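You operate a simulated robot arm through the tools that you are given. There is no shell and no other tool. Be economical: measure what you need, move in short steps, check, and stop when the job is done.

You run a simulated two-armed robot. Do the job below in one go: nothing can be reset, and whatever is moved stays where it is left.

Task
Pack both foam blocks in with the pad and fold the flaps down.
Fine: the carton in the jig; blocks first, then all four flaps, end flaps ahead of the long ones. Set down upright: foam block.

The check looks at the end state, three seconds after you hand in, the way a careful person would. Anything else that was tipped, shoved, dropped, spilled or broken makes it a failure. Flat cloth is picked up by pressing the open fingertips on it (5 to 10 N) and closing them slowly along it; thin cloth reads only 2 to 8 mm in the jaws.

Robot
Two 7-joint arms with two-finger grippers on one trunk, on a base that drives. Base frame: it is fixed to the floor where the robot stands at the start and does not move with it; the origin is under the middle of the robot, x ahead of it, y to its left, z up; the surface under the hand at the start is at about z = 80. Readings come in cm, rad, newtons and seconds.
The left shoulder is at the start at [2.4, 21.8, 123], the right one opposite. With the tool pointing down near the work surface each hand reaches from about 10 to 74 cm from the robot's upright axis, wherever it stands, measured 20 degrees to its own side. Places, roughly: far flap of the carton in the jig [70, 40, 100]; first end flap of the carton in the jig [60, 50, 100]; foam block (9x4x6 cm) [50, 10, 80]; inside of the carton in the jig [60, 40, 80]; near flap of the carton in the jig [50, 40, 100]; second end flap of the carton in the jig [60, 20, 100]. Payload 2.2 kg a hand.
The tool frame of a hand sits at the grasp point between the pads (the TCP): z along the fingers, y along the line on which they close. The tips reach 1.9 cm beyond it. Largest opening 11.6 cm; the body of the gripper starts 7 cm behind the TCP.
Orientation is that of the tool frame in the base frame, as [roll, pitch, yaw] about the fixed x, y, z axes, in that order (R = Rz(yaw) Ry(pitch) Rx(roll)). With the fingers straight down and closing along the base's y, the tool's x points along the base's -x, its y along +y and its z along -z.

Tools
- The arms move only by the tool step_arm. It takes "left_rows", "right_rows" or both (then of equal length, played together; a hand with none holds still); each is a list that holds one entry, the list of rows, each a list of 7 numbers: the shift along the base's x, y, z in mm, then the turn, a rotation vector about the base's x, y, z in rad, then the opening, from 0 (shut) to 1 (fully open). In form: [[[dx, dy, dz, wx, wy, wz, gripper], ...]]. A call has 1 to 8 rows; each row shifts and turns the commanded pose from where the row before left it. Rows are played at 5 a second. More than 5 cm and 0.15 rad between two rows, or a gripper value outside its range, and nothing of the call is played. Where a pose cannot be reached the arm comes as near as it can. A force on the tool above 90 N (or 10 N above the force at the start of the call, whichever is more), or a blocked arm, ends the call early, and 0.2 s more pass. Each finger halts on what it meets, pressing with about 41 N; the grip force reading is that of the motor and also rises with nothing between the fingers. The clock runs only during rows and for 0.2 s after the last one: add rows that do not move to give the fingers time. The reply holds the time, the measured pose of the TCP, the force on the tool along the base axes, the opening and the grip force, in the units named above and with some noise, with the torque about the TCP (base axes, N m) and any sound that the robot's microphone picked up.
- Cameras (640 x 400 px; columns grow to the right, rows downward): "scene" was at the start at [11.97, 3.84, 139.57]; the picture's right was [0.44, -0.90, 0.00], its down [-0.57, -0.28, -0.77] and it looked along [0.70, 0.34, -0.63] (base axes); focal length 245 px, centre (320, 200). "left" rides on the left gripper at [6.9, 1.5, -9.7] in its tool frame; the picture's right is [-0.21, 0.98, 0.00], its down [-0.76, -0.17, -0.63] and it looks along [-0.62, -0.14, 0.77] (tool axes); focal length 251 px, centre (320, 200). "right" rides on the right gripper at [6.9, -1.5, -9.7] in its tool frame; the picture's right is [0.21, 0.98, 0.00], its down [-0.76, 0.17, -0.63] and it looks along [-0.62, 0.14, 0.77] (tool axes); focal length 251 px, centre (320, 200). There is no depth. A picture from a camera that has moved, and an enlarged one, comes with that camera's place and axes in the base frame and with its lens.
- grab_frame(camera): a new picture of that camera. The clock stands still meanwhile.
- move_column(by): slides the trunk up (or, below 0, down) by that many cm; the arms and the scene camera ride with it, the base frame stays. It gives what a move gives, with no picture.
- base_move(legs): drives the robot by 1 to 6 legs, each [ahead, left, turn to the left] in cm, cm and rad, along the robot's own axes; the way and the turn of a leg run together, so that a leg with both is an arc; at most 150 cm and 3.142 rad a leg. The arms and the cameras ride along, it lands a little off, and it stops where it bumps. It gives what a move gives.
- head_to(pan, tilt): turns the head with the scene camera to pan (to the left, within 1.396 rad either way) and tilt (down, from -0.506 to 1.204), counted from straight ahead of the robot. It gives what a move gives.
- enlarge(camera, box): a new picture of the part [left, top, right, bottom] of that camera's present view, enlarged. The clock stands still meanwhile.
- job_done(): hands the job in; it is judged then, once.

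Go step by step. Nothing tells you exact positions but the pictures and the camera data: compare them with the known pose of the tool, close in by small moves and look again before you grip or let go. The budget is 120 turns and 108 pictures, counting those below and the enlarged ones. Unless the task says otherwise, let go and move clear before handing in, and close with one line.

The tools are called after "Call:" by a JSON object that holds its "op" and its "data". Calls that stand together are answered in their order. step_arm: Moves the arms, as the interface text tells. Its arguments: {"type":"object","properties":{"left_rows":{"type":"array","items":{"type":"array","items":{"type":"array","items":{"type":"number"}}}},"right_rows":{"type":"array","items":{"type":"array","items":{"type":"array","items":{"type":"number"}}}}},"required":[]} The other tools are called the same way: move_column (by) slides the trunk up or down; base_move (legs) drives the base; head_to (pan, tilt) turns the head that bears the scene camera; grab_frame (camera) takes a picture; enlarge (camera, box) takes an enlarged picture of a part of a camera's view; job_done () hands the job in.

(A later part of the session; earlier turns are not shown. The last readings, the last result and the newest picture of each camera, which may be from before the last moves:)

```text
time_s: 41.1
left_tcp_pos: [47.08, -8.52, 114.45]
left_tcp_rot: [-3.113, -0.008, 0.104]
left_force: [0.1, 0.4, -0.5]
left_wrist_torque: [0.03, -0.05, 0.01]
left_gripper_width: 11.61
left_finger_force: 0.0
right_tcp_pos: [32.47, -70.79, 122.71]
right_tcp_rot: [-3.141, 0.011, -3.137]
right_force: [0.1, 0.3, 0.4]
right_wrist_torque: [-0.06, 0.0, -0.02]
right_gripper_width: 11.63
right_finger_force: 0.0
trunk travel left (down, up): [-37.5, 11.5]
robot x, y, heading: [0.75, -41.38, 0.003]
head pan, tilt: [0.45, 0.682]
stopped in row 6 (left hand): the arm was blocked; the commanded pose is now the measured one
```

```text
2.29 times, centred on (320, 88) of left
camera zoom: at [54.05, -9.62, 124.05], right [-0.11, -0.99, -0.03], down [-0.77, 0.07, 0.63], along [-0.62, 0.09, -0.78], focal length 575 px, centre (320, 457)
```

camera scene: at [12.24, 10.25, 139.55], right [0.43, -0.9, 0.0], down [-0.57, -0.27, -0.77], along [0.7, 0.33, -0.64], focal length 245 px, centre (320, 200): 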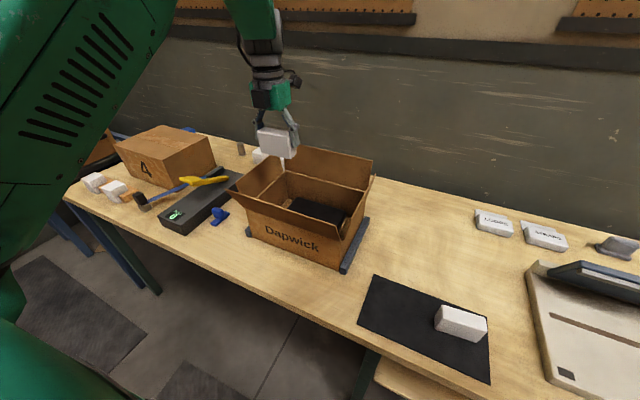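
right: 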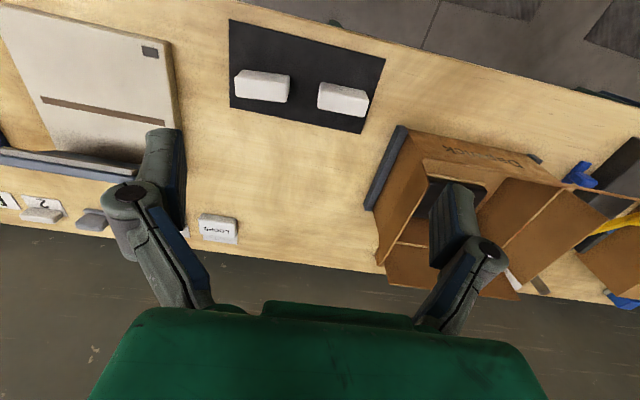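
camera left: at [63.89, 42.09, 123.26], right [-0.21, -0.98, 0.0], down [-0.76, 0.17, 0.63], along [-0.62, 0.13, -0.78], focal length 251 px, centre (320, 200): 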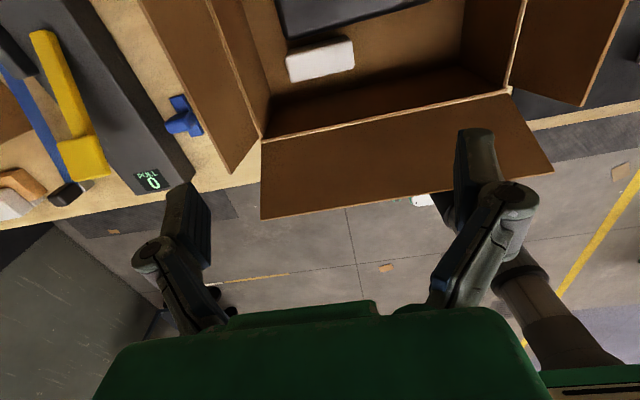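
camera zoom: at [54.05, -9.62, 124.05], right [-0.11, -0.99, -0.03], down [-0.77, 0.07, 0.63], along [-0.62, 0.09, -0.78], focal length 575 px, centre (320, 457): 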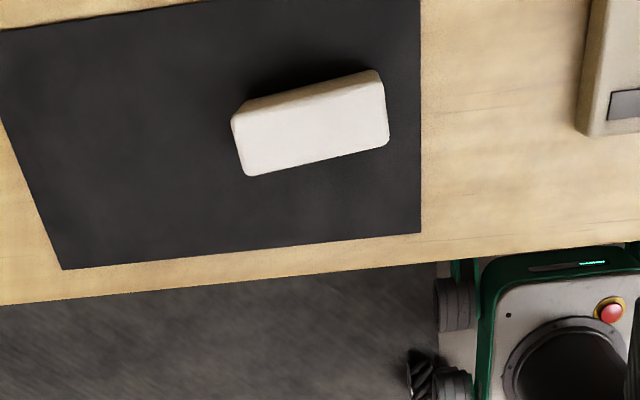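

Call:
{"op": "step_arm", "data": {"left_rows": [[[5, 6, 0, -0.028, 0, 0.015, 1], [4, 5, -40, 0, 0.008, 0, 1], [0, 0, -45, 0, 0, 0, 1], [0, 0, -45, 0, 0, 0, 1], [0, 0, -45, 0, 0, 0, 1], [0, 0, -45, 0, 0, 0, 1], [0, 0, -20, 0, 0, 0, 1], [0, 0, 0, 0, 0, 0, 1]]]}}

Call:
{"op": "step_arm", "data": {"left_rows": [[[0, 0, 0, 0, 0, 0, 1], [0, 0, 0, 0, 0, 0, 1], [0, 0, 0, 0, 0, 0, 1], [0, 0, 0, 0, 0, 0, 1]]]}}

Call:
{"op": "grab_frame", "data": {"camera": "left"}}

```text
time_s: 42.9
left_tcp_pos: [47.91, -7.16, 89.89]
left_tcp_rot: [3.139, 0.006, 0.115]
left_force: [0.3, -1.3, 0.2]
left_wrist_torque: [0.03, 0.01, 0.0]
left_gripper_width: 11.6
left_finger_force: 0.0
right_tcp_pos: [32.44, -70.48, 122.69]
right_tcp_rot: [-3.138, 0.012, -3.135]
right_force: [0.9, -0.8, 0.1]
right_wrist_torque: [0.05, 0.0, -0.02]
right_gripper_width: 11.6
right_finger_force: 0.1
trunk travel left (down, up): [-37.5, 11.5]
robot x, y, heading: [0.49, -40.96, 0.005]
head pan, tilt: [0.45, 0.682]
```

```text
time_s: 43.9
left_tcp_pos: [47.88, -5.17, 89.32]
left_tcp_rot: [3.123, 0.007, 0.122]
left_force: [-0.6, 0.8, 0.1]
left_wrist_torque: [-0.06, -0.01, 0.04]
left_gripper_width: 11.6
left_finger_force: 0.1
right_tcp_pos: [32.59, -67.81, 123.13]
right_tcp_rot: [-3.118, 0.009, -3.133]
right_force: [0.3, 0.0, -0.2]
right_wrist_torque: [-0.03, 0.03, 0.04]
right_gripper_width: 11.59
right_finger_force: 0.1
trunk travel left (down, up): [-37.5, 11.5]
robot x, y, heading: [0.92, -40.33, 0.009]
head pan, tilt: [0.45, 0.682]
```

```text
76 pictures are left
camera left: at [54.95, -5.68, 98.96], right [-0.1, -1.0, 0.02], down [-0.77, 0.09, 0.64], along [-0.63, 0.05, -0.77], focal length 251 px, centre (320, 200)
```

left: 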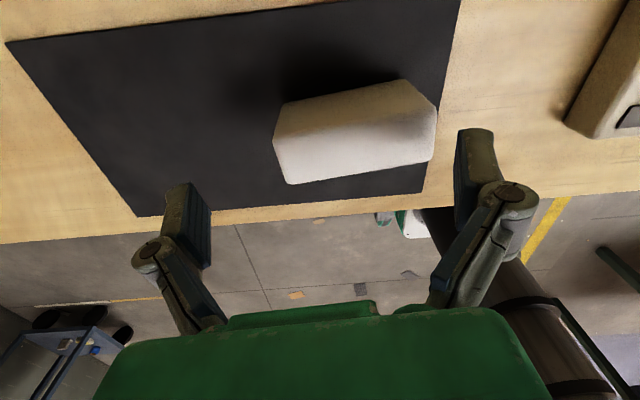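

The robot is still swaying about 2 cm sideways, so I'll wait for it to settle before gripping.

Call:
{"op": "step_arm", "data": {"left_rows": [[[0, 0, 0, 0, 0, 0, 1], [0, 0, 0, 0, 0, 0, 1], [0, 0, 0, 0, 0, 0, 1], [0, 0, 0, 0, 0, 0, 1], [0, 0, 0, 0, 0, 0, 1], [0, 0, 0, 0, 0, 0, 1], [0, 0, 0, 0, 0, 0, 1], [0, 0, 0, 0, 0, 0, 1]]]}}

Call:
{"op": "step_arm", "data": {"left_rows": [[[0, 0, 0, 0, 0, 0, 1], [0, 0, 0, 0, 0, 0, 1], [0, 0, 0, 0, 0, 0, 1], [0, 0, 0, 0, 0, 0, 1], [0, 0, 0, 0, 0, 0, 1], [0, 0, 0, 0, 0, 0, 1], [0, 0, 0, 0, 0, 0, 1], [0, 0, 0, 0, 0, 0, 1]]]}}

Call:
{"op": "step_arm", "data": {"left_rows": [[[0, 0, 0, 0, 0, 0, 1], [0, 0, 0, 0, 0, 0, 1], [0, 0, 0, 0, 0, 0, 1], [0, 0, 0, 0, 0, 0, 1]]]}}

Call:
{"op": "step_arm", "data": {"left_rows": [[[0, 0, 0, 0, 0, 0, 1], [0, 0, 0, 0, 0, 0, 1], [0, 0, 0, 0, 0, 0, 1]]]}}

```text
time_s: 45.7
left_tcp_pos: [47.97, -4.55, 89.19]
left_tcp_rot: [3.119, 0.01, 0.124]
left_force: [-0.6, 0.9, -0.8]
left_wrist_torque: [-0.11, -0.05, 0.03]
left_gripper_width: 11.6
left_finger_force: 0.0
right_tcp_pos: [32.48, -67.05, 123.46]
right_tcp_rot: [-3.115, 0.012, -3.132]
right_force: [0.0, -1.0, 0.2]
right_wrist_torque: [-0.03, 0.01, -0.03]
right_gripper_width: 11.59
right_finger_force: 0.0
trunk travel left (down, up): [-37.5, 11.5]
robot x, y, heading: [0.75, -40.5, 0.004]
head pan, tilt: [0.45, 0.682]
```

```text
time_s: 47.7
left_tcp_pos: [47.47, -3.24, 88.97]
left_tcp_rot: [3.111, 0.006, 0.126]
left_force: [-0.4, 1.2, 0.7]
left_wrist_torque: [-0.1, -0.01, -0.03]
left_gripper_width: 11.6
left_finger_force: 0.1
right_tcp_pos: [32.11, -65.84, 123.65]
right_tcp_rot: [-3.103, 0.015, -3.129]
right_force: [0.2, 0.6, 0.3]
right_wrist_torque: [-0.06, 0.0, 0.0]
right_gripper_width: 11.59
right_finger_force: 0.1
trunk travel left (down, up): [-37.5, 11.5]
robot x, y, heading: [0.94, -40.27, 0.006]
head pan, tilt: [0.45, 0.682]
stopped in row 8 (left hand): the arm was blocked; the commanded pose is now the measured one
```

```text
time_s: 48.7
left_tcp_pos: [47.6, -5.37, 89.65]
left_tcp_rot: [3.129, 0.004, 0.123]
left_force: [-1.0, 0.3, -0.3]
left_wrist_torque: [0.01, -0.03, 0.03]
left_gripper_width: 11.57
left_finger_force: 0.0
right_tcp_pos: [32.05, -68.15, 122.9]
right_tcp_rot: [-3.124, 0.008, -3.133]
right_force: [-0.2, 0.2, 0.0]
right_wrist_torque: [-0.02, 0.02, -0.01]
right_gripper_width: 11.63
right_finger_force: 0.2
trunk travel left (down, up): [-37.5, 11.5]
robot x, y, heading: [0.69, -40.37, 0.006]
head pan, tilt: [0.45, 0.682]
```

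```text
time_s: 49.5
left_tcp_pos: [47.49, -3.63, 89.14]
left_tcp_rot: [3.113, 0.004, 0.124]
left_force: [-0.5, 1.1, -1.0]
left_wrist_torque: [-0.07, -0.02, 0.01]
left_gripper_width: 11.62
left_finger_force: 0.1
right_tcp_pos: [32.19, -66.14, 123.58]
right_tcp_rot: [-3.109, 0.011, -3.131]
right_force: [-1.1, 0.0, -0.1]
right_wrist_torque: [-0.04, 0.03, -0.01]
right_gripper_width: 11.61
right_finger_force: 0.0
trunk travel left (down, up): [-37.5, 11.5]
robot x, y, heading: [0.9, -40.01, 0.005]
head pan, tilt: [0.45, 0.682]
```

The robot is rocking sideways instead of settling. I'll look at what the base is doing.

Call:
{"op": "grab_frame", "data": {"camera": "scene"}}

Call:
{"op": "grab_frame", "data": {"camera": "right"}}

Call:
{"op": "enlarge", "data": {"camera": "left", "box": [200, 100, 620, 360]}}

```text
75 pictures are left
camera scene: at [12.73, -33.44, 139.45], right [0.44, -0.9, 0.02], down [-0.57, -0.3, -0.77], along [0.69, 0.33, -0.64], focal length 245 px, centre (320, 200)
```

scene: 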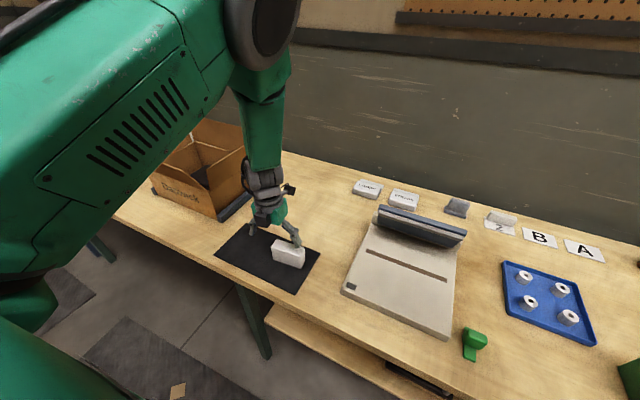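

```text
74 pictures are left
camera right: at [25.16, -67.33, 133.21], right [-0.22, 0.97, -0.04], down [0.75, 0.2, 0.64], along [0.63, 0.12, -0.77], focal length 251 px, centre (320, 200)
```

right: 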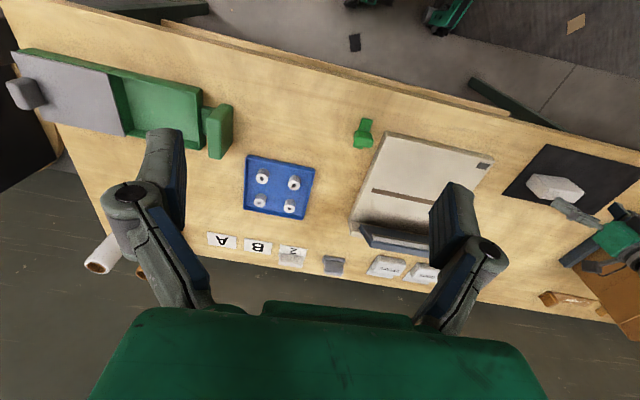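

```text
1.52 times, centred on (410, 230) of left
camera zoom: at [54.57, -4.02, 98.79], right [-0.09, -1.0, 0.03], down [-0.77, 0.09, 0.63], along [-0.63, 0.04, -0.77], focal length 383 px, centre (183, 154)
```

zoom: 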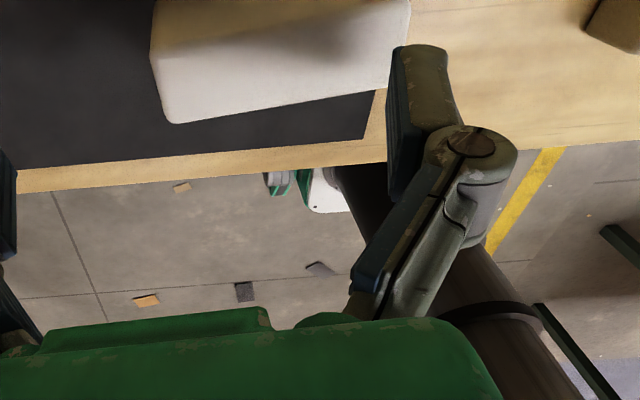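

Debris on the floor may be under a wheel. I'll raise the hand and drive back to a spot where the robot stood steady.

Call:
{"op": "step_arm", "data": {"left_rows": [[[0, 0, 40, 0, 0, 0, 1], [0, 0, 30, 0, 0, 0, 1]]]}}

Call:
{"op": "base_move", "data": {"legs": [[-1, 7, 0]]}}

Call:
{"op": "step_arm", "data": {"left_rows": [[[0, -20, 0, 0, 0, 0, 1], [0, -20, 0, 0, 0, 0, 1], [0, -20, 0, 0, 0, 0, 1], [0, 0, 0, 0, 0, 0, 1], [0, 0, 0, 0, 0, 0, 1]]]}}

Call:
{"op": "step_arm", "data": {"left_rows": [[[0, 0, 0, 0, 0, 0, 1], [0, 0, 0, 0, 0, 0, 1], [0, 0, 0, 0, 0, 0, 1], [0, 0, 0, 0, 0, 0, 1]]]}}

Call:
{"op": "step_arm", "data": {"left_rows": [[[0, 0, 0, 0, 0, 0, 1], [0, 0, 0, 0, 0, 0, 1], [0, 0, 0, 0, 0, 0, 1]]]}}

```text
time_s: 50.1
left_tcp_pos: [47.42, -3.4, 96.11]
left_tcp_rot: [3.114, 0.008, 0.126]
left_force: [-0.1, 1.4, -0.6]
left_wrist_torque: [-0.04, -0.01, 0.03]
left_gripper_width: 11.6
left_finger_force: 0.1
right_tcp_pos: [32.06, -66.17, 123.58]
right_tcp_rot: [-3.108, 0.016, -3.129]
right_force: [0.1, 0.6, 0.7]
right_wrist_torque: [-0.04, 0.02, 0.02]
right_gripper_width: 11.63
right_finger_force: 0.1
trunk travel left (down, up): [-37.5, 11.5]
robot x, y, heading: [0.72, -39.77, 0.009]
head pan, tilt: [0.45, 0.682]
```

```text
time_s: 51.1
left_tcp_pos: [46.37, 1.9, 96.58]
left_tcp_rot: [3.129, 0.003, 0.123]
left_force: [-0.1, 0.3, -1.1]
left_wrist_torque: [-0.02, 0.02, 0.01]
left_gripper_width: 11.6
left_finger_force: 0.1
right_tcp_pos: [31.21, -61.09, 123.1]
right_tcp_rot: [-3.122, 0.009, -3.131]
right_force: [-0.6, 0.1, 1.4]
right_wrist_torque: [-0.02, -0.02, 0.01]
right_gripper_width: 11.62
right_finger_force: 0.1
trunk travel left (down, up): [-37.5, 11.5]
robot x, y, heading: [-0.1, -33.52, 0.005]
head pan, tilt: [0.45, 0.682]
```

```text
time_s: 52.3
left_tcp_pos: [46.42, -7.17, 97.56]
left_tcp_rot: [-3.128, -0.005, 0.116]
left_force: [0.5, -1.6, 0.2]
left_wrist_torque: [0.14, 0.01, 0.0]
left_gripper_width: 11.62
left_finger_force: 0.0
right_tcp_pos: [30.89, -64.82, 122.41]
right_tcp_rot: [3.131, 0.01, -3.133]
right_force: [0.6, -0.1, 0.9]
right_wrist_torque: [0.06, -0.02, -0.02]
right_gripper_width: 11.59
right_finger_force: 0.0
trunk travel left (down, up): [-37.5, 11.5]
robot x, y, heading: [-0.22, -33.96, 0.01]
head pan, tilt: [0.45, 0.682]
```

```text
time_s: 53.3
left_tcp_pos: [46.47, -5.54, 97.22]
left_tcp_rot: [-3.139, -0.006, 0.118]
left_force: [0.5, -1.2, -0.4]
left_wrist_torque: [0.03, 0.01, -0.01]
left_gripper_width: 11.6
left_finger_force: 0.0
right_tcp_pos: [30.86, -62.92, 122.8]
right_tcp_rot: [-3.137, 0.017, -3.131]
right_force: [-0.1, 0.0, 0.5]
right_wrist_torque: [0.01, -0.04, 0.02]
right_gripper_width: 11.61
right_finger_force: 0.1
trunk travel left (down, up): [-37.5, 11.5]
robot x, y, heading: [-0.19, -33.96, 0.005]
head pan, tilt: [0.45, 0.682]
```

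```text
time_s: 54.1
left_tcp_pos: [46.48, -6.85, 97.33]
left_tcp_rot: [-3.128, -0.006, 0.114]
left_force: [0.7, -1.5, -0.4]
left_wrist_torque: [0.15, 0.02, 0.0]
left_gripper_width: 11.6
left_finger_force: 0.1
right_tcp_pos: [30.84, -64.57, 122.51]
right_tcp_rot: [3.134, 0.011, -3.132]
right_force: [0.2, 0.0, 0.2]
right_wrist_torque: [0.01, 0.0, 0.0]
right_gripper_width: 11.58
right_finger_force: 0.1
trunk travel left (down, up): [-37.5, 11.5]
robot x, y, heading: [0.15, -33.9, 0.005]
head pan, tilt: [0.45, 0.682]
```

Call:
{"op": "step_arm", "data": {"left_rows": [[[0, 0, 0, 0, 0, 0, 1], [0, 0, 0, 0, 0, 0, 1], [0, 0, 0, 0, 0, 0, 1], [0, 0, 0, 0, 0, 0, 1], [0, 0, 0, 0, 0, 0, 1], [0, 0, 0, 0, 0, 0, 1], [0, 0, 0, 0, 0, 0, 1], [0, 0, 0, 0, 0, 0, 1]]]}}

Call:
{"op": "step_arm", "data": {"left_rows": [[[0, 0, 0, 0, 0, 0, 1], [0, 0, 0, 0, 0, 0, 1]]]}}

Call:
{"op": "step_arm", "data": {"left_rows": [[[0, 0, 0, 0, 0, 0, 1], [0, 0, 0, 0, 0, 0, 1]]]}}

Call:
{"op": "step_arm", "data": {"left_rows": [[[0, 0, 0, 0, 0, 0, 1], [0, 0, 0, 0, 0, 0, 1]]]}}

```text
time_s: 55.9
left_tcp_pos: [46.48, -6.61, 97.4]
left_tcp_rot: [-3.131, -0.005, 0.115]
left_force: [0.5, -0.6, 0.5]
left_wrist_torque: [0.13, 0.01, -0.02]
left_gripper_width: 11.59
left_finger_force: 0.0
right_tcp_pos: [30.92, -64.05, 122.51]
right_tcp_rot: [3.137, 0.011, -3.133]
right_force: [-0.3, -0.7, -0.4]
right_wrist_torque: [0.06, -0.02, -0.01]
right_gripper_width: 11.6
right_finger_force: 0.0
trunk travel left (down, up): [-37.5, 11.5]
robot x, y, heading: [-0.17, -33.9, 0.003]
head pan, tilt: [0.45, 0.682]
```

```text
time_s: 56.5
left_tcp_pos: [46.11, -5.04, 96.69]
left_tcp_rot: [3.127, 0.006, 0.145]
left_force: [0.1, 0.5, 0.5]
left_wrist_torque: [-0.01, 0.01, 0.01]
left_gripper_width: 11.59
left_finger_force: 0.1
right_tcp_pos: [30.95, -63.07, 122.15]
right_tcp_rot: [-3.137, -0.008, -3.13]
right_force: [-0.1, -1.3, -0.2]
right_wrist_torque: [0.04, 0.02, -0.02]
right_gripper_width: 11.61
right_finger_force: 0.1
trunk travel left (down, up): [-37.5, 11.5]
robot x, y, heading: [-0.03, -33.36, 0.009]
head pan, tilt: [0.45, 0.682]
```

```text
time_s: 57.1
left_tcp_pos: [46.32, -3.0, 96.49]
left_tcp_rot: [3.119, 0.003, 0.126]
left_force: [0.4, -0.3, -0.6]
left_wrist_torque: [0.01, 0.05, 0.03]
left_gripper_width: 11.59
left_finger_force: 0.0
right_tcp_pos: [30.95, -60.14, 123.22]
right_tcp_rot: [-3.116, 0.009, -3.128]
right_force: [0.4, 0.3, -0.1]
right_wrist_torque: [-0.01, -0.01, 0.0]
right_gripper_width: 11.59
right_finger_force: 0.0
trunk travel left (down, up): [-37.5, 11.5]
robot x, y, heading: [-0.14, -33.0, 0.007]
head pan, tilt: [0.45, 0.682]
```

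```text
time_s: 57.7
left_tcp_pos: [46.39, -6.38, 97.39]
left_tcp_rot: [-3.133, -0.005, 0.117]
left_force: [0.7, -1.3, -0.7]
left_wrist_torque: [0.05, 0.06, -0.01]
left_gripper_width: 11.62
left_finger_force: 0.1
right_tcp_pos: [31.04, -63.87, 122.61]
right_tcp_rot: [3.139, 0.011, -3.134]
right_force: [0.0, 0.9, 0.4]
right_wrist_torque: [-0.01, 0.0, 0.01]
right_gripper_width: 11.58
right_finger_force: 0.0
trunk travel left (down, up): [-37.5, 11.5]
robot x, y, heading: [-0.14, -33.96, 0.007]
head pan, tilt: [0.45, 0.682]
```

Call:
{"op": "base_move", "data": {"legs": [[0, 9, 0]]}}

Call:
{"op": "step_arm", "data": {"left_rows": [[[0, -20, 0, 0, 0, 0, 1], [0, -20, 0, 0, 0, 0, 1], [0, 0, 0, 0, 0, 0, 1], [0, 0, 0, 0, 0, 0, 1], [0, 0, 0, 0, 0, 0, 1], [0, 0, 0, 0, 0, 0, 1], [0, 0, 0, 0, 0, 0, 1]]]}}

Call:
{"op": "step_arm", "data": {"left_rows": [[[0, 0, 0, 0, 0, 0, 1], [0, 0, 0, 0, 0, 0, 1]]]}}

Call:
{"op": "step_arm", "data": {"left_rows": [[[0, 0, 0, 0, 0, 0, 1], [0, 0, 0, 0, 0, 0, 1]]]}}

Call:
{"op": "step_arm", "data": {"left_rows": [[[0, 0, 0, 0, 0, 0, 1], [0, 0, 0, 0, 0, 0, 1], [0, 0, 0, 0, 0, 0, 1]]]}}

```text
time_s: 58.8
left_tcp_pos: [46.22, 1.35, 97.35]
left_tcp_rot: [-3.133, 0.003, 0.127]
left_force: [-0.2, -2.1, 1.0]
left_wrist_torque: [0.13, 0.03, -0.01]
left_gripper_width: 11.58
left_finger_force: 0.1
right_tcp_pos: [30.85, -56.77, 121.77]
right_tcp_rot: [3.122, -0.002, -3.135]
right_force: [-0.2, 0.6, 0.7]
right_wrist_torque: [-0.04, -0.01, -0.01]
right_gripper_width: 11.59
right_finger_force: 0.1
trunk travel left (down, up): [-37.5, 11.5]
robot x, y, heading: [-0.1, -25.11, 0.005]
head pan, tilt: [0.45, 0.682]
```

```text
time_s: 60.4
left_tcp_pos: [45.75, 0.09, 96.01]
left_tcp_rot: [3.094, 0.033, 0.176]
left_force: [0.7, 0.0, -0.3]
left_wrist_torque: [-0.01, -0.02, 0.0]
left_gripper_width: 11.59
left_finger_force: 0.0
right_tcp_pos: [30.5, -54.54, 121.98]
right_tcp_rot: [-3.141, -0.016, -3.136]
right_force: [0.6, 0.6, 0.1]
right_wrist_torque: [0.04, -0.03, -0.03]
right_gripper_width: 11.61
right_finger_force: 0.1
trunk travel left (down, up): [-37.5, 11.5]
robot x, y, heading: [-0.35, -25.1, 0.004]
head pan, tilt: [0.45, 0.682]
```

```text
time_s: 61.0
left_tcp_pos: [45.86, 1.29, 96.14]
left_tcp_rot: [3.095, 0.02, 0.153]
left_force: [-0.7, 0.2, -0.2]
left_wrist_torque: [-0.09, -0.02, 0.0]
left_gripper_width: 11.6
left_finger_force: 0.2
right_tcp_pos: [30.44, -52.48, 122.83]
right_tcp_rot: [-3.124, 0.0, -3.134]
right_force: [0.2, 0.2, -1.2]
right_wrist_torque: [-0.03, -0.02, 0.01]
right_gripper_width: 11.62
right_finger_force: 0.0
trunk travel left (down, up): [-37.5, 11.5]
robot x, y, heading: [-0.48, -24.43, 0.009]
head pan, tilt: [0.45, 0.682]
```

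```text
time_s: 61.6
left_tcp_pos: [46.03, -1.72, 96.7]
left_tcp_rot: [3.117, 0.012, 0.149]
left_force: [-0.9, -0.5, 0.4]
left_wrist_torque: [0.07, 0.01, 0.01]
left_gripper_width: 11.6
left_finger_force: 0.0
right_tcp_pos: [30.42, -55.96, 122.2]
right_tcp_rot: [3.131, 0.0, -3.137]
right_force: [-1.3, -1.2, 0.0]
right_wrist_torque: [0.01, -0.01, 0.04]
right_gripper_width: 11.59
right_finger_force: 0.0
trunk travel left (down, up): [-37.5, 11.5]
robot x, y, heading: [-0.48, -25.35, 0.002]
head pan, tilt: [0.45, 0.682]
```

```text
time_s: 62.4
left_tcp_pos: [46.02, -1.71, 96.73]
left_tcp_rot: [3.111, 0.016, 0.159]
left_force: [-0.3, -0.8, 0.5]
left_wrist_torque: [0.06, 0.0, -0.01]
left_gripper_width: 11.6
left_finger_force: 0.0
right_tcp_pos: [30.6, -56.06, 121.94]
right_tcp_rot: [3.129, -0.007, -3.136]
right_force: [-0.4, -1.4, -0.2]
right_wrist_torque: [0.08, 0.01, 0.02]
right_gripper_width: 11.6
right_finger_force: 0.1
trunk travel left (down, up): [-37.5, 11.5]
robot x, y, heading: [-0.65, -25.42, 0.002]
head pan, tilt: [0.45, 0.682]
```

The rocking seems to come from the left arm's strained posture near a limit. I'll back the wrist off toward its natural yaw and check whether it calms.

Call:
{"op": "step_arm", "data": {"left_rows": [[[0, 0, 20, 0.02, 0, -0.145, 1], [0, 0, 30, 0, 0, -0.145, 1], [0, 0, 30, 0, 0, -0.145, 1], [0, 0, 30, 0, 0, -0.145, 1], [0, 0, 0, 0, 0, -0.145, 1], [0, 0, 0, 0, 0, 0, 1], [0, 0, 0, 0, 0, 0, 1]]]}}

Call:
{"op": "step_arm", "data": {"left_rows": [[[0, 0, 0, 0, 0, 0, 1], [0, 0, 0, 0, 0, 0, 1], [0, 0, 0, 0, 0, 0, 1], [0, 0, 0, 0, 0, 0, 1]]]}}

Call:
{"op": "step_arm", "data": {"left_rows": [[[0, 0, 0, 0, 0, 0, 1], [0, 0, 0, 0, 0, 0, 1]]]}}

Call:
{"op": "step_arm", "data": {"left_rows": [[[0, 0, 0, 0, 0, 0, 1], [0, 0, 0, 0, 0, 0, 1]]]}}

```text
time_s: 63.2
left_tcp_pos: [41.72, -0.78, 96.98]
left_tcp_rot: [3.071, 0.173, -0.245]
left_force: [0.6, -0.6, 0.4]
left_wrist_torque: [0.04, 0.03, -0.03]
left_gripper_width: 11.62
left_finger_force: 0.1
right_tcp_pos: [30.14, -55.73, 121.75]
right_tcp_rot: [3.132, -0.018, -3.135]
right_force: [0.2, 1.1, -0.7]
right_wrist_torque: [0.0, 0.02, -0.01]
right_gripper_width: 11.6
right_finger_force: 0.0
trunk travel left (down, up): [-37.5, 11.5]
robot x, y, heading: [-0.36, -25.2, -0.001]
head pan, tilt: [0.45, 0.682]
stopped in row 4 (left hand): the arm was blocked; the commanded pose is now the measured one
```

```text
time_s: 64.2
left_tcp_pos: [41.86, -0.92, 97.41]
left_tcp_rot: [3.076, 0.166, -0.249]
left_force: [0.0, -0.6, 0.2]
left_wrist_torque: [0.04, -0.01, 0.0]
left_gripper_width: 11.62
left_finger_force: 0.1
right_tcp_pos: [30.27, -55.71, 121.71]
right_tcp_rot: [3.13, -0.015, -3.133]
right_force: [0.4, 0.4, 0.4]
right_wrist_torque: [-0.02, 0.0, 0.02]
right_gripper_width: 11.6
right_finger_force: 0.1
trunk travel left (down, up): [-37.5, 11.5]
robot x, y, heading: [-0.46, -25.25, 0.002]
head pan, tilt: [0.45, 0.682]
```

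```text
time_s: 64.8
left_tcp_pos: [41.84, 0.53, 96.98]
left_tcp_rot: [3.057, 0.166, -0.242]
left_force: [0.2, 0.4, -0.3]
left_wrist_torque: [-0.03, 0.02, 0.02]
left_gripper_width: 11.57
left_finger_force: 0.0
right_tcp_pos: [30.34, -54.26, 122.0]
right_tcp_rot: [-3.139, -0.018, -3.134]
right_force: [-0.3, -0.3, -0.4]
right_wrist_torque: [0.03, -0.02, 0.01]
right_gripper_width: 11.62
right_finger_force: 0.0
trunk travel left (down, up): [-37.5, 11.5]
robot x, y, heading: [-0.25, -24.74, 0.006]
head pan, tilt: [0.45, 0.682]
```

```text
time_s: 65.4
left_tcp_pos: [41.97, 0.5, 97.16]
left_tcp_rot: [3.064, 0.163, -0.251]
left_force: [-0.2, -0.9, -0.1]
left_wrist_torque: [-0.03, 0.0, 0.0]
left_gripper_width: 11.62
left_finger_force: 0.0
right_tcp_pos: [30.25, -53.99, 122.23]
right_tcp_rot: [-3.138, -0.009, -3.135]
right_force: [1.0, -0.6, -0.1]
right_wrist_torque: [0.03, -0.02, 0.0]
right_gripper_width: 11.6
right_finger_force: 0.1
trunk travel left (down, up): [-37.5, 11.5]
robot x, y, heading: [-0.12, -24.91, 0.002]
head pan, tilt: [0.45, 0.682]
```

The arm is physically blocked by something. I'll turn the head and look at it.

Call:
{"op": "head_to", "data": {"pan": 1.0, "tilt": 0.7}}

Call:
{"op": "grab_frame", "data": {"camera": "scene"}}

Call:
{"op": "head_to", "data": {"pan": 0.4, "tilt": 0.9}}

Call:
{"op": "grab_frame", "data": {"camera": "scene"}}

```text
time_s: 66.4
left_tcp_pos: [41.81, 0.56, 97.03]
left_tcp_rot: [3.062, 0.164, -0.246]
left_force: [-0.4, 0.4, 0.2]
left_wrist_torque: [-0.02, -0.03, 0.02]
left_gripper_width: 11.61
left_finger_force: 0.0
right_tcp_pos: [30.31, -54.07, 122.11]
right_tcp_rot: [-3.138, -0.014, -3.136]
right_force: [-0.4, 1.1, -0.7]
right_wrist_torque: [-0.03, 0.0, 0.02]
right_gripper_width: 11.58
right_finger_force: 0.1
trunk travel left (down, up): [-37.5, 11.5]
robot x, y, heading: [-0.16, -24.97, 0.003]
head pan, tilt: [1.0, 0.7]
```

```text
72 pictures are left
camera scene: at [8.58, -17.72, 139.43], right [0.84, -0.54, 0.0], down [-0.35, -0.54, -0.76], along [0.41, 0.64, -0.65], focal length 245 px, centre (320, 200)
```

scene: 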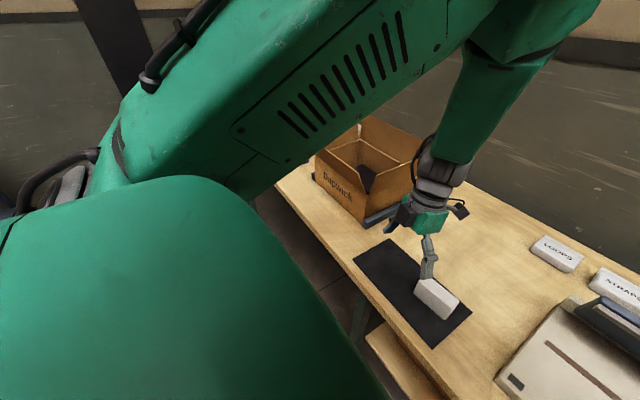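

```text
time_s: 67.4
left_tcp_pos: [41.85, 0.38, 97.1]
left_tcp_rot: [3.063, 0.166, -0.246]
left_force: [-0.2, 0.0, 0.0]
left_wrist_torque: [-0.05, -0.03, 0.01]
left_gripper_width: 11.62
left_finger_force: 0.0
right_tcp_pos: [30.3, -54.37, 122.02]
right_tcp_rot: [-3.14, -0.015, -3.135]
right_force: [-0.1, 0.4, -0.4]
right_wrist_torque: [0.03, 0.02, -0.02]
right_gripper_width: 11.6
right_finger_force: 0.1
trunk travel left (down, up): [-37.5, 11.5]
robot x, y, heading: [-0.29, -25.28, 0.006]
head pan, tilt: [0.4, 0.901]
```

```text
71 pictures are left
camera scene: at [10.95, -22.04, 137.82], right [0.39, -0.92, 0.0], down [-0.72, -0.31, -0.62], along [0.57, 0.24, -0.79], focal length 245 px, centre (320, 200)
```

scene: 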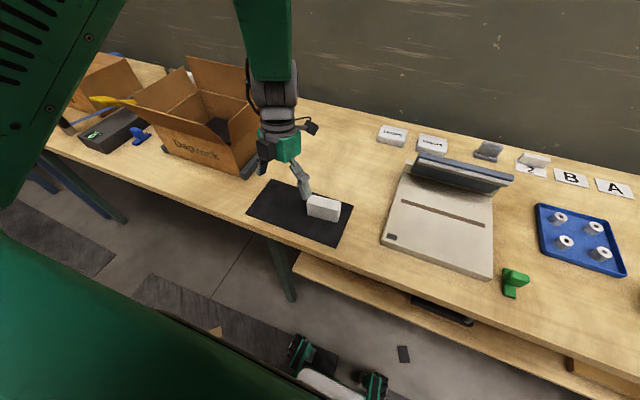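

The folded upper arm is jammed near the head. Backing the robot 13 cm away from the table will let the arm extend freely.

Call:
{"op": "base_move", "data": {"legs": [[-13, 0, 0]]}}

Call:
{"op": "step_arm", "data": {"left_rows": [[[40, 0, 20, 0, 0, 0, 1], [40, 0, 25, 0, 0, 0, 1], [40, 0, 25, 0, 0, 0, 1], [40, 0, 0, 0, -0.06, 0, 1], [15, 0, 0, 0.07, -0.1, 0, 1], [0, 0, 0, 0, 0, 0, 1], [0, 0, 0, 0, 0, 0, 1]]]}}

Call:
{"op": "step_arm", "data": {"left_rows": [[[0, 0, 0, 0, 0, 0, 1], [0, 0, 0, 0, 0, 0, 1], [0, 0, 0, 0, 0, 0, 1], [0, 0, 0, 0, 0, 0, 1]]]}}

Call:
{"op": "step_arm", "data": {"left_rows": [[[0, 0, 0, 0, 0, 0, 1], [0, 0, 0, 0, 0, 0, 1]]]}}

```text
time_s: 68.7
left_tcp_pos: [29.18, -0.11, 96.96]
left_tcp_rot: [3.066, 0.171, -0.244]
left_force: [-0.4, -0.4, -0.9]
left_wrist_torque: [0.02, 0.0, 0.0]
left_gripper_width: 11.58
left_finger_force: 0.0
right_tcp_pos: [17.73, -55.02, 121.76]
right_tcp_rot: [3.138, -0.018, -3.134]
right_force: [-0.4, -0.4, 0.1]
right_wrist_torque: [0.01, 0.01, 0.02]
right_gripper_width: 11.6
right_finger_force: 0.2
trunk travel left (down, up): [-37.5, 11.5]
robot x, y, heading: [-13.3, -24.79, -0.0]
head pan, tilt: [0.4, 0.901]
```

```text
time_s: 70.3
left_tcp_pos: [46.42, 0.04, 103.84]
left_tcp_rot: [-3.111, 0.027, -0.235]
left_force: [0.3, -0.1, 0.5]
left_wrist_torque: [0.04, 0.02, 0.02]
left_gripper_width: 11.6
left_finger_force: 0.0
right_tcp_pos: [17.43, -54.69, 121.78]
right_tcp_rot: [3.138, -0.026, -3.136]
right_force: [-0.5, -0.4, 0.5]
right_wrist_torque: [0.01, -0.02, 0.0]
right_gripper_width: 11.61
right_finger_force: 0.1
trunk travel left (down, up): [-37.5, 11.5]
robot x, y, heading: [-12.96, -25.34, 0.003]
head pan, tilt: [0.4, 0.901]
```

```text
time_s: 71.3
left_tcp_pos: [46.45, 0.13, 103.86]
left_tcp_rot: [-3.112, 0.027, -0.235]
left_force: [-0.3, -0.1, -0.1]
left_wrist_torque: [-0.02, -0.01, -0.02]
left_gripper_width: 11.6
left_finger_force: 0.1
right_tcp_pos: [17.31, -54.82, 121.77]
right_tcp_rot: [3.14, -0.023, -3.135]
right_force: [-0.6, 0.5, 0.0]
right_wrist_torque: [-0.01, -0.01, -0.02]
right_gripper_width: 11.6
right_finger_force: 0.1
trunk travel left (down, up): [-37.5, 11.5]
robot x, y, heading: [-12.72, -24.9, -0.001]
head pan, tilt: [0.4, 0.901]
```

```text
time_s: 71.9
left_tcp_pos: [46.38, 0.01, 103.95]
left_tcp_rot: [-3.111, 0.027, -0.236]
left_force: [0.0, 0.2, -0.1]
left_wrist_torque: [0.01, 0.04, -0.02]
left_gripper_width: 11.59
left_finger_force: 0.1
right_tcp_pos: [17.4, -54.71, 121.74]
right_tcp_rot: [3.139, -0.024, -3.135]
right_force: [0.8, -0.5, 0.3]
right_wrist_torque: [0.03, -0.03, 0.03]
right_gripper_width: 11.59
right_finger_force: 0.1
trunk travel left (down, up): [-37.5, 11.5]
robot x, y, heading: [-12.63, -24.98, 0.008]
head pan, tilt: [0.4, 0.901]
```

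Steady now. I'll straighten the hand, align it with block B and descend to hover height.

Call:
{"op": "step_arm", "data": {"left_rows": [[[5, -25, 0, -0.03, -0.027, 0.12, 1], [5, -25, -20, 0, 0, 0.12, 1], [6, -24, -30, 0, 0, 0.115, 1], [0, 0, -30, 0, 0, 0, 1], [0, 0, -35, 0, 0, 0, 1], [0, 0, 0, 0, 0, 0, 1], [0, 0, 0, 0, 0, 0, 1]]]}}

Call:
{"op": "step_arm", "data": {"left_rows": [[[0, 0, 0, 0, 0, 0, 1], [0, 0, 0, 0, 0, 0, 1]]]}}

Call:
{"op": "grab_frame", "data": {"camera": "left"}}

```text
time_s: 73.5
left_tcp_pos: [47.51, -4.91, 92.37]
left_tcp_rot: [-3.135, -0.004, 0.117]
left_force: [0.3, 0.9, 0.2]
left_wrist_torque: [0.02, -0.02, 0.0]
left_gripper_width: 11.61
left_finger_force: 0.1
left hand out of reach, approached as far as the arm can: row 3
right_tcp_pos: [17.36, -54.86, 121.77]
right_tcp_rot: [3.14, -0.025, -3.136]
right_force: [-0.4, -0.6, -0.7]
right_wrist_torque: [-0.02, -0.02, 0.01]
right_gripper_width: 11.6
right_finger_force: 0.1
trunk travel left (down, up): [-37.5, 11.5]
robot x, y, heading: [-12.58, -25.67, 0.007]
head pan, tilt: [0.4, 0.901]
```

```text
time_s: 74.1
left_tcp_pos: [47.48, -4.92, 92.42]
left_tcp_rot: [-3.136, -0.005, 0.12]
left_force: [-0.4, -0.9, 0.3]
left_wrist_torque: [-0.01, -0.01, 0.0]
left_gripper_width: 11.61
left_finger_force: 0.1
right_tcp_pos: [17.39, -54.68, 121.78]
right_tcp_rot: [3.141, -0.025, -3.134]
right_force: [-0.7, 0.0, 0.2]
right_wrist_torque: [-0.01, 0.01, 0.0]
right_gripper_width: 11.58
right_finger_force: 0.1
trunk travel left (down, up): [-37.5, 11.5]
robot x, y, heading: [-12.84, -24.98, 0.002]
head pan, tilt: [0.4, 0.901]
```

```text
70 pictures are left
camera left: at [54.45, -5.66, 102.11], right [-0.1, -1.0, -0.01], down [-0.77, 0.07, 0.63], along [-0.63, 0.07, -0.78], focal length 251 px, centre (320, 200)
```

left: 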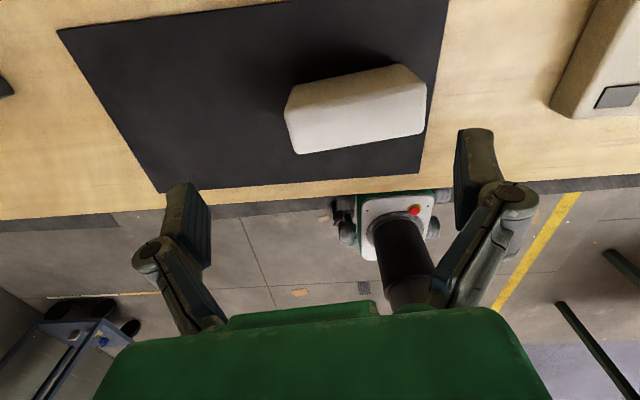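

Call:
{"op": "base_move", "data": {"legs": [[0, -5, 0]]}}

Call:
{"op": "step_arm", "data": {"left_rows": [[[0, 10, 0, 0, 0, 0, 1], [0, 10, 0, 0, 0, 0, 1], [5, 5, 0, 0, 0, 0, 1], [0, 0, 0, 0, 0, 0, 1], [0, 0, 0, 0, 0, 0, 1]]]}}

Call:
{"op": "step_arm", "data": {"left_rows": [[[0, 0, 0, 0, 0, 0, 1], [0, 0, 0, 0, 0, 0, 1]]]}}

Call:
{"op": "grab_frame", "data": {"camera": "left"}}

```text
time_s: 75.0
left_tcp_pos: [47.53, -7.98, 92.15]
left_tcp_rot: [3.132, -0.004, 0.121]
left_force: [-0.5, 0.8, 0.3]
left_wrist_torque: [-0.07, -0.03, 0.03]
left_gripper_width: 11.61
left_finger_force: 0.1
right_tcp_pos: [17.24, -57.36, 122.47]
right_tcp_rot: [-3.124, -0.012, -3.132]
right_force: [-0.4, 0.1, -0.6]
right_wrist_torque: [0.02, 0.03, 0.01]
right_gripper_width: 11.58
right_finger_force: 0.0
trunk travel left (down, up): [-37.5, 11.5]
robot x, y, heading: [-12.88, -29.4, 0.003]
head pan, tilt: [0.4, 0.901]
```

```text
time_s: 76.2
left_tcp_pos: [47.75, -3.71, 91.75]
left_tcp_rot: [3.114, -0.003, 0.126]
left_force: [0.3, 0.5, 0.1]
left_wrist_torque: [-0.1, -0.04, 0.04]
left_gripper_width: 11.59
left_finger_force: 0.1
right_tcp_pos: [16.89, -55.24, 122.61]
right_tcp_rot: [-3.107, -0.023, -3.13]
right_force: [0.9, 0.8, -0.9]
right_wrist_torque: [-0.01, 0.01, -0.05]
right_gripper_width: 11.6
right_finger_force: 0.1
trunk travel left (down, up): [-37.5, 11.5]
robot x, y, heading: [-12.69, -29.95, 0.005]
head pan, tilt: [0.4, 0.901]
```

```text
time_s: 76.8
left_tcp_pos: [47.95, -2.99, 91.68]
left_tcp_rot: [3.112, -0.002, 0.127]
left_force: [0.4, 1.6, -0.6]
left_wrist_torque: [-0.13, -0.04, -0.03]
left_gripper_width: 11.61
left_finger_force: 0.1
right_tcp_pos: [16.99, -54.61, 123.15]
right_tcp_rot: [-3.104, -0.009, -3.129]
right_force: [0.1, 0.5, -0.4]
right_wrist_torque: [-0.01, 0.03, -0.01]
right_gripper_width: 11.6
right_finger_force: 0.1
trunk travel left (down, up): [-37.5, 11.5]
robot x, y, heading: [-12.51, -29.35, -0.003]
head pan, tilt: [0.4, 0.901]
```

```text
69 pictures are left
camera left: at [54.82, -3.37, 101.42], right [-0.09, -1.0, 0.03], down [-0.78, 0.09, 0.63], along [-0.63, 0.03, -0.78], focal length 251 px, centre (320, 200)
```

left: 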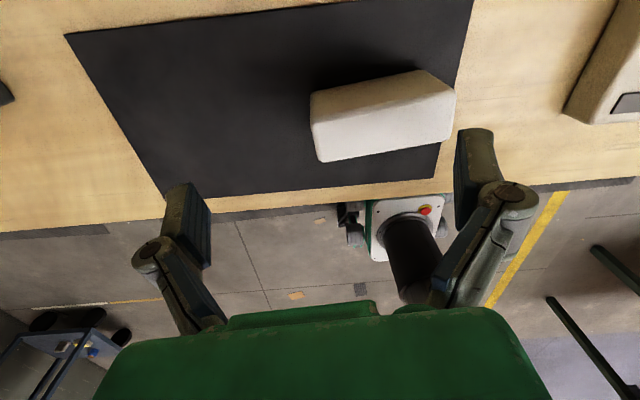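

The robot leans whenever it goes right of about y = -28, so a wheel is probably climbing on debris there. I'll go back to the steady spot and turn the base slightly right instead.

Call:
{"op": "step_arm", "data": {"left_rows": [[[0, 0, 30, 0, 0, 0, 1], [0, 0, 30, 0, 0, 0, 1]]]}}

Call:
{"op": "base_move", "data": {"legs": [[0, 5, 0], [0, 0, -0.2]]}}

Call:
{"op": "step_arm", "data": {"left_rows": [[[0, 0, 0, 0, 0, 0, 1], [0, 0, 0, 0, 0, 0, 1], [0, 0, 0, 0, 0, 0, 1], [0, 0, 0, 0, 0, 0, 1]]]}}

Call:
{"op": "step_arm", "data": {"left_rows": [[[0, 0, 0, 0, 0, 0, 1], [0, 0, 0, 0, 0, 0, 1]]]}}

```text
time_s: 77.6
left_tcp_pos: [47.34, -5.49, 98.1]
left_tcp_rot: [3.123, -0.005, 0.117]
left_force: [0.0, 0.4, -0.1]
left_wrist_torque: [-0.06, -0.01, 0.01]
left_gripper_width: 11.62
left_finger_force: 0.0
right_tcp_pos: [16.55, -57.06, 123.01]
right_tcp_rot: [-3.119, -0.004, -3.135]
right_force: [0.0, 0.5, -0.3]
right_wrist_torque: [-0.02, 0.0, -0.01]
right_gripper_width: 11.58
right_finger_force: 0.1
trunk travel left (down, up): [-37.5, 11.5]
robot x, y, heading: [-13.25, -30.81, -0.001]
head pan, tilt: [0.4, 0.901]
stopped in row 2 (left hand): the arm was blocked; the commanded pose is now the measured one
```

```text
time_s: 79.2
left_tcp_pos: [51.08, -12.03, 97.96]
left_tcp_rot: [3.118, -0.007, -0.072]
left_force: [-0.2, 0.6, 0.4]
left_wrist_torque: [-0.03, 0.02, -0.01]
left_gripper_width: 11.6
left_finger_force: 0.0
right_tcp_pos: [11.09, -56.99, 122.78]
right_tcp_rot: [-3.117, -0.008, 2.959]
right_force: [0.0, 0.0, -1.4]
right_wrist_torque: [0.03, 0.03, 0.0]
right_gripper_width: 11.6
right_finger_force: 0.0
trunk travel left (down, up): [-37.5, 11.5]
robot x, y, heading: [-12.88, -25.57, -0.187]
head pan, tilt: [0.4, 0.901]
```

```text
time_s: 80.2
left_tcp_pos: [50.87, -12.25, 98.24]
left_tcp_rot: [3.122, -0.011, -0.073]
left_force: [-0.9, 0.6, -0.2]
left_wrist_torque: [0.01, 0.01, 0.0]
left_gripper_width: 11.6
left_finger_force: 0.0
right_tcp_pos: [10.59, -57.12, 122.68]
right_tcp_rot: [-3.118, -0.019, 2.957]
right_force: [0.0, 0.3, 0.0]
right_wrist_torque: [0.0, 0.02, -0.02]
right_gripper_width: 11.6
right_finger_force: 0.1
trunk travel left (down, up): [-37.5, 11.5]
robot x, y, heading: [-12.92, -25.05, -0.189]
head pan, tilt: [0.4, 0.901]
```

```text
time_s: 80.8
left_tcp_pos: [50.82, -12.37, 98.29]
left_tcp_rot: [3.123, -0.01, -0.071]
left_force: [0.1, -0.8, -1.2]
left_wrist_torque: [0.01, -0.01, -0.04]
left_gripper_width: 11.6
left_finger_force: 0.1
right_tcp_pos: [10.85, -57.31, 122.71]
right_tcp_rot: [-3.121, -0.013, 2.958]
right_force: [0.5, -0.4, -0.9]
right_wrist_torque: [-0.04, 0.05, 0.01]
right_gripper_width: 11.6
right_finger_force: 0.1
trunk travel left (down, up): [-37.5, 11.5]
robot x, y, heading: [-12.92, -24.81, -0.183]
head pan, tilt: [0.4, 0.901]
```

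Call:
{"op": "step_arm", "data": {"left_rows": [[[-14, 25, 0, 0.019, 0.01, 0.1, 1], [-14, 25, 0, 0, 0, 0.095, 1], [0, 0, -30, 0, 0, 0, 1], [0, 0, -30, 0, 0, 0, 1], [0, 0, 0, 0, 0, 0, 1], [0, 0, 0, 0, 0, 0, 1], [0, 0, 0, 0, 0, 0, 1]]]}}

Call:
{"op": "step_arm", "data": {"left_rows": [[[0, 0, 0, 0, 0, 0, 1], [0, 0, 0, 0, 0, 0, 1], [0, 0, 0, 0, 0, 0, 1]]]}}

Call:
{"op": "grab_frame", "data": {"camera": "left"}}

```text
time_s: 82.4
left_tcp_pos: [48.2, -7.75, 92.6]
left_tcp_rot: [-3.138, 0.0, 0.121]
left_force: [0.2, -0.6, 0.3]
left_wrist_torque: [0.03, 0.01, 0.01]
left_gripper_width: 11.61
left_finger_force: 0.0
right_tcp_pos: [10.71, -57.63, 122.5]
right_tcp_rot: [-3.125, -0.015, 2.957]
right_force: [0.0, -0.1, -0.1]
right_wrist_torque: [0.03, -0.02, -0.01]
right_gripper_width: 11.59
right_finger_force: 0.1
trunk travel left (down, up): [-37.5, 11.5]
robot x, y, heading: [-12.87, -25.1, -0.186]
head pan, tilt: [0.4, 0.901]
```

```text
time_s: 83.2
left_tcp_pos: [48.18, -7.64, 92.58]
left_tcp_rot: [-3.139, 0.0, 0.123]
left_force: [-0.1, -0.3, 1.2]
left_wrist_torque: [-0.03, -0.01, 0.02]
left_gripper_width: 11.58
left_finger_force: 0.2
right_tcp_pos: [10.72, -57.56, 122.53]
right_tcp_rot: [-3.122, -0.015, 2.959]
right_force: [-0.3, -0.2, 0.3]
right_wrist_torque: [-0.01, 0.0, 0.02]
right_gripper_width: 11.58
right_finger_force: 0.2
trunk travel left (down, up): [-37.5, 11.5]
robot x, y, heading: [-13.33, -25.39, -0.187]
head pan, tilt: [0.4, 0.901]
```

```text
68 pictures are left
camera left: at [55.19, -8.36, 102.2], right [-0.09, -1.0, 0.0], down [-0.77, 0.07, 0.63], along [-0.63, 0.06, -0.77], focal length 251 px, centre (320, 200)
```

left: 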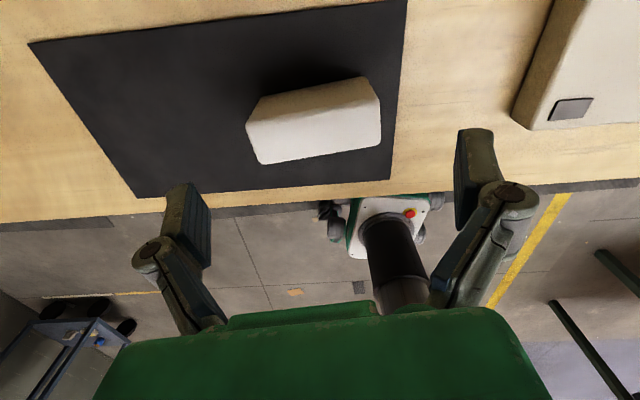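

Steady and aligned. I'll go down and grip block B.

Call:
{"op": "step_arm", "data": {"left_rows": [[[-1, 2, -30, 0, 0, 0, 1], [0, 0, -30, 0, 0, 0, 1], [0, 0, -18, 0, 0, 0, 1], [0, 0, 0, 0, 0, 0, 1], [0, 0, 0, 0, 0, 0, 0.85], [0, 0, 0, 0, 0, 0, 0.7], [0, 0, 0, 0, 0, 0, 0.7]]]}}

Call:
{"op": "grab_frame", "data": {"camera": "left"}}

```text
time_s: 84.8
left_tcp_pos: [47.91, -7.3, 84.7]
left_tcp_rot: [-3.14, -0.003, 0.122]
left_force: [-0.2, 0.8, 4.3]
left_wrist_torque: [0.03, 0.02, -0.17]
left_gripper_width: 9.01
left_finger_force: 41.1
right_tcp_pos: [10.75, -57.46, 122.56]
right_tcp_rot: [-3.123, -0.017, 2.96]
right_force: [-0.4, 0.2, -0.5]
right_wrist_torque: [-0.02, -0.01, -0.02]
right_gripper_width: 11.61
right_finger_force: 0.1
trunk travel left (down, up): [-37.5, 11.5]
robot x, y, heading: [-12.59, -25.55, -0.189]
head pan, tilt: [0.4, 0.901]
```

```text
67 pictures are left
camera left: at [54.94, -8.06, 94.39], right [-0.09, -1.0, 0.0], down [-0.77, 0.07, 0.63], along [-0.63, 0.06, -0.78], focal length 251 px, centre (320, 200)
```

left: 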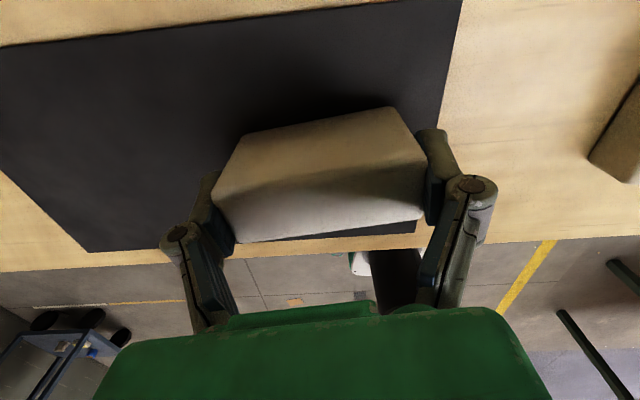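

Call:
{"op": "step_arm", "data": {"left_rows": [[[0, 0, 20, 0, 0, 0, 0.7], [0, 0, 45, 0, 0, 0, 0.7], [0, 0, 45, 0, 0, 0, 0.7], [0, 0, 45, 0, 0, 0, 0.7], [0, 0, 45, 0, 0, 0, 0.7], [0, 0, 45, 0, 0, 0, 0.7], [0, 0, 50, 0, 0, 0, 0.7], [0, 0, 0, 0, 0, 0, 0.7]]]}}

Call:
{"op": "base_move", "data": {"legs": [[0, 0, 0.19], [0, 26, 0], [8, 0, 0]]}}

Call:
{"op": "step_arm", "data": {"left_rows": [[[0, 0, 0, 0, 0, 0, 0.7], [0, 0, 0, 0, 0, 0, 0.7], [0, 0, 0, 0, 0, 0, 0.7], [0, 0, 0, 0, 0, 0, 0.7], [0, 0, 0, 0, 0, 0, 0.7], [0, 0, 0, 0, 0, 0, 0.7]]]}}

Call:
{"op": "step_arm", "data": {"left_rows": [[[0, 0, 0, 0, 0, 0, 0.7], [0, 0, 0, 0, 0, 0, 0.7]]]}}

Call:
{"op": "grab_frame", "data": {"camera": "left"}}

```text
time_s: 86.6
left_tcp_pos: [47.47, -6.1, 112.85]
left_tcp_rot: [3.131, 0.021, 0.142]
left_force: [-0.3, -1.6, -0.1]
left_wrist_torque: [0.01, -0.01, -0.04]
left_gripper_width: 8.94
left_finger_force: 41.3
right_tcp_pos: [10.75, -57.5, 122.62]
right_tcp_rot: [-3.123, -0.016, 2.959]
right_force: [0.9, -0.5, -0.3]
right_wrist_torque: [0.01, -0.01, 0.0]
right_gripper_width: 11.6
right_finger_force: 0.2
trunk travel left (down, up): [-37.5, 11.5]
robot x, y, heading: [-12.8, -25.51, -0.189]
head pan, tilt: [0.4, 0.901]
```

```text
time_s: 89.8
left_tcp_pos: [50.61, 30.44, 113.63]
left_tcp_rot: [3.117, 0.004, 0.32]
left_force: [0.8, 1.1, 0.0]
left_wrist_torque: [-0.03, 0.03, 0.01]
left_gripper_width: 8.94
left_finger_force: 40.6
right_tcp_pos: [23.86, -26.42, 122.93]
right_tcp_rot: [-3.113, -0.008, -3.141]
right_force: [-0.3, -0.1, 0.1]
right_wrist_torque: [-0.05, 0.04, -0.03]
right_gripper_width: 11.61
right_finger_force: 0.0
trunk travel left (down, up): [-37.5, 11.5]
robot x, y, heading: [-5.12, -0.14, 0.002]
head pan, tilt: [0.4, 0.901]
```

```text
time_s: 91.2
left_tcp_pos: [50.72, 29.95, 113.74]
left_tcp_rot: [3.118, 0.004, 0.327]
left_force: [-0.4, 0.3, 0.2]
left_wrist_torque: [0.02, 0.0, 0.0]
left_gripper_width: 8.9
left_finger_force: 41.1
right_tcp_pos: [23.85, -27.16, 122.61]
right_tcp_rot: [-3.124, -0.016, -3.141]
right_force: [-0.2, 0.2, -0.7]
right_wrist_torque: [0.01, 0.01, -0.01]
right_gripper_width: 11.62
right_finger_force: 0.0
trunk travel left (down, up): [-37.5, 11.5]
robot x, y, heading: [-5.28, 0.13, 0.001]
head pan, tilt: [0.4, 0.901]
```

```text
time_s: 91.8
left_tcp_pos: [50.63, 30.47, 113.61]
left_tcp_rot: [3.116, 0.006, 0.326]
left_force: [0.0, 0.2, -0.7]
left_wrist_torque: [0.02, 0.05, 0.01]
left_gripper_width: 8.88
left_finger_force: 41.2
right_tcp_pos: [23.82, -26.67, 122.69]
right_tcp_rot: [-3.117, -0.016, -3.139]
right_force: [0.0, -1.0, 0.1]
right_wrist_torque: [0.02, 0.02, 0.0]
right_gripper_width: 11.58
right_finger_force: 0.0
trunk travel left (down, up): [-37.5, 11.5]
robot x, y, heading: [-5.18, 0.23, -0.002]
head pan, tilt: [0.4, 0.901]
```

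```text
66 pictures are left
camera left: at [57.66, 31.44, 123.37], right [0.11, -0.99, 0.03], down [-0.77, -0.07, 0.63], along [-0.63, -0.09, -0.78], focal length 251 px, centre (320, 200)
```

left: 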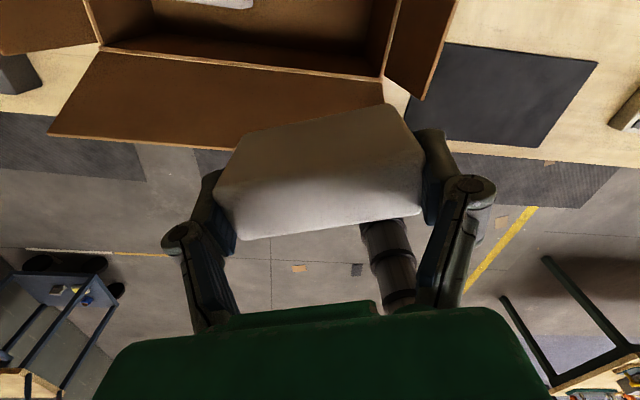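

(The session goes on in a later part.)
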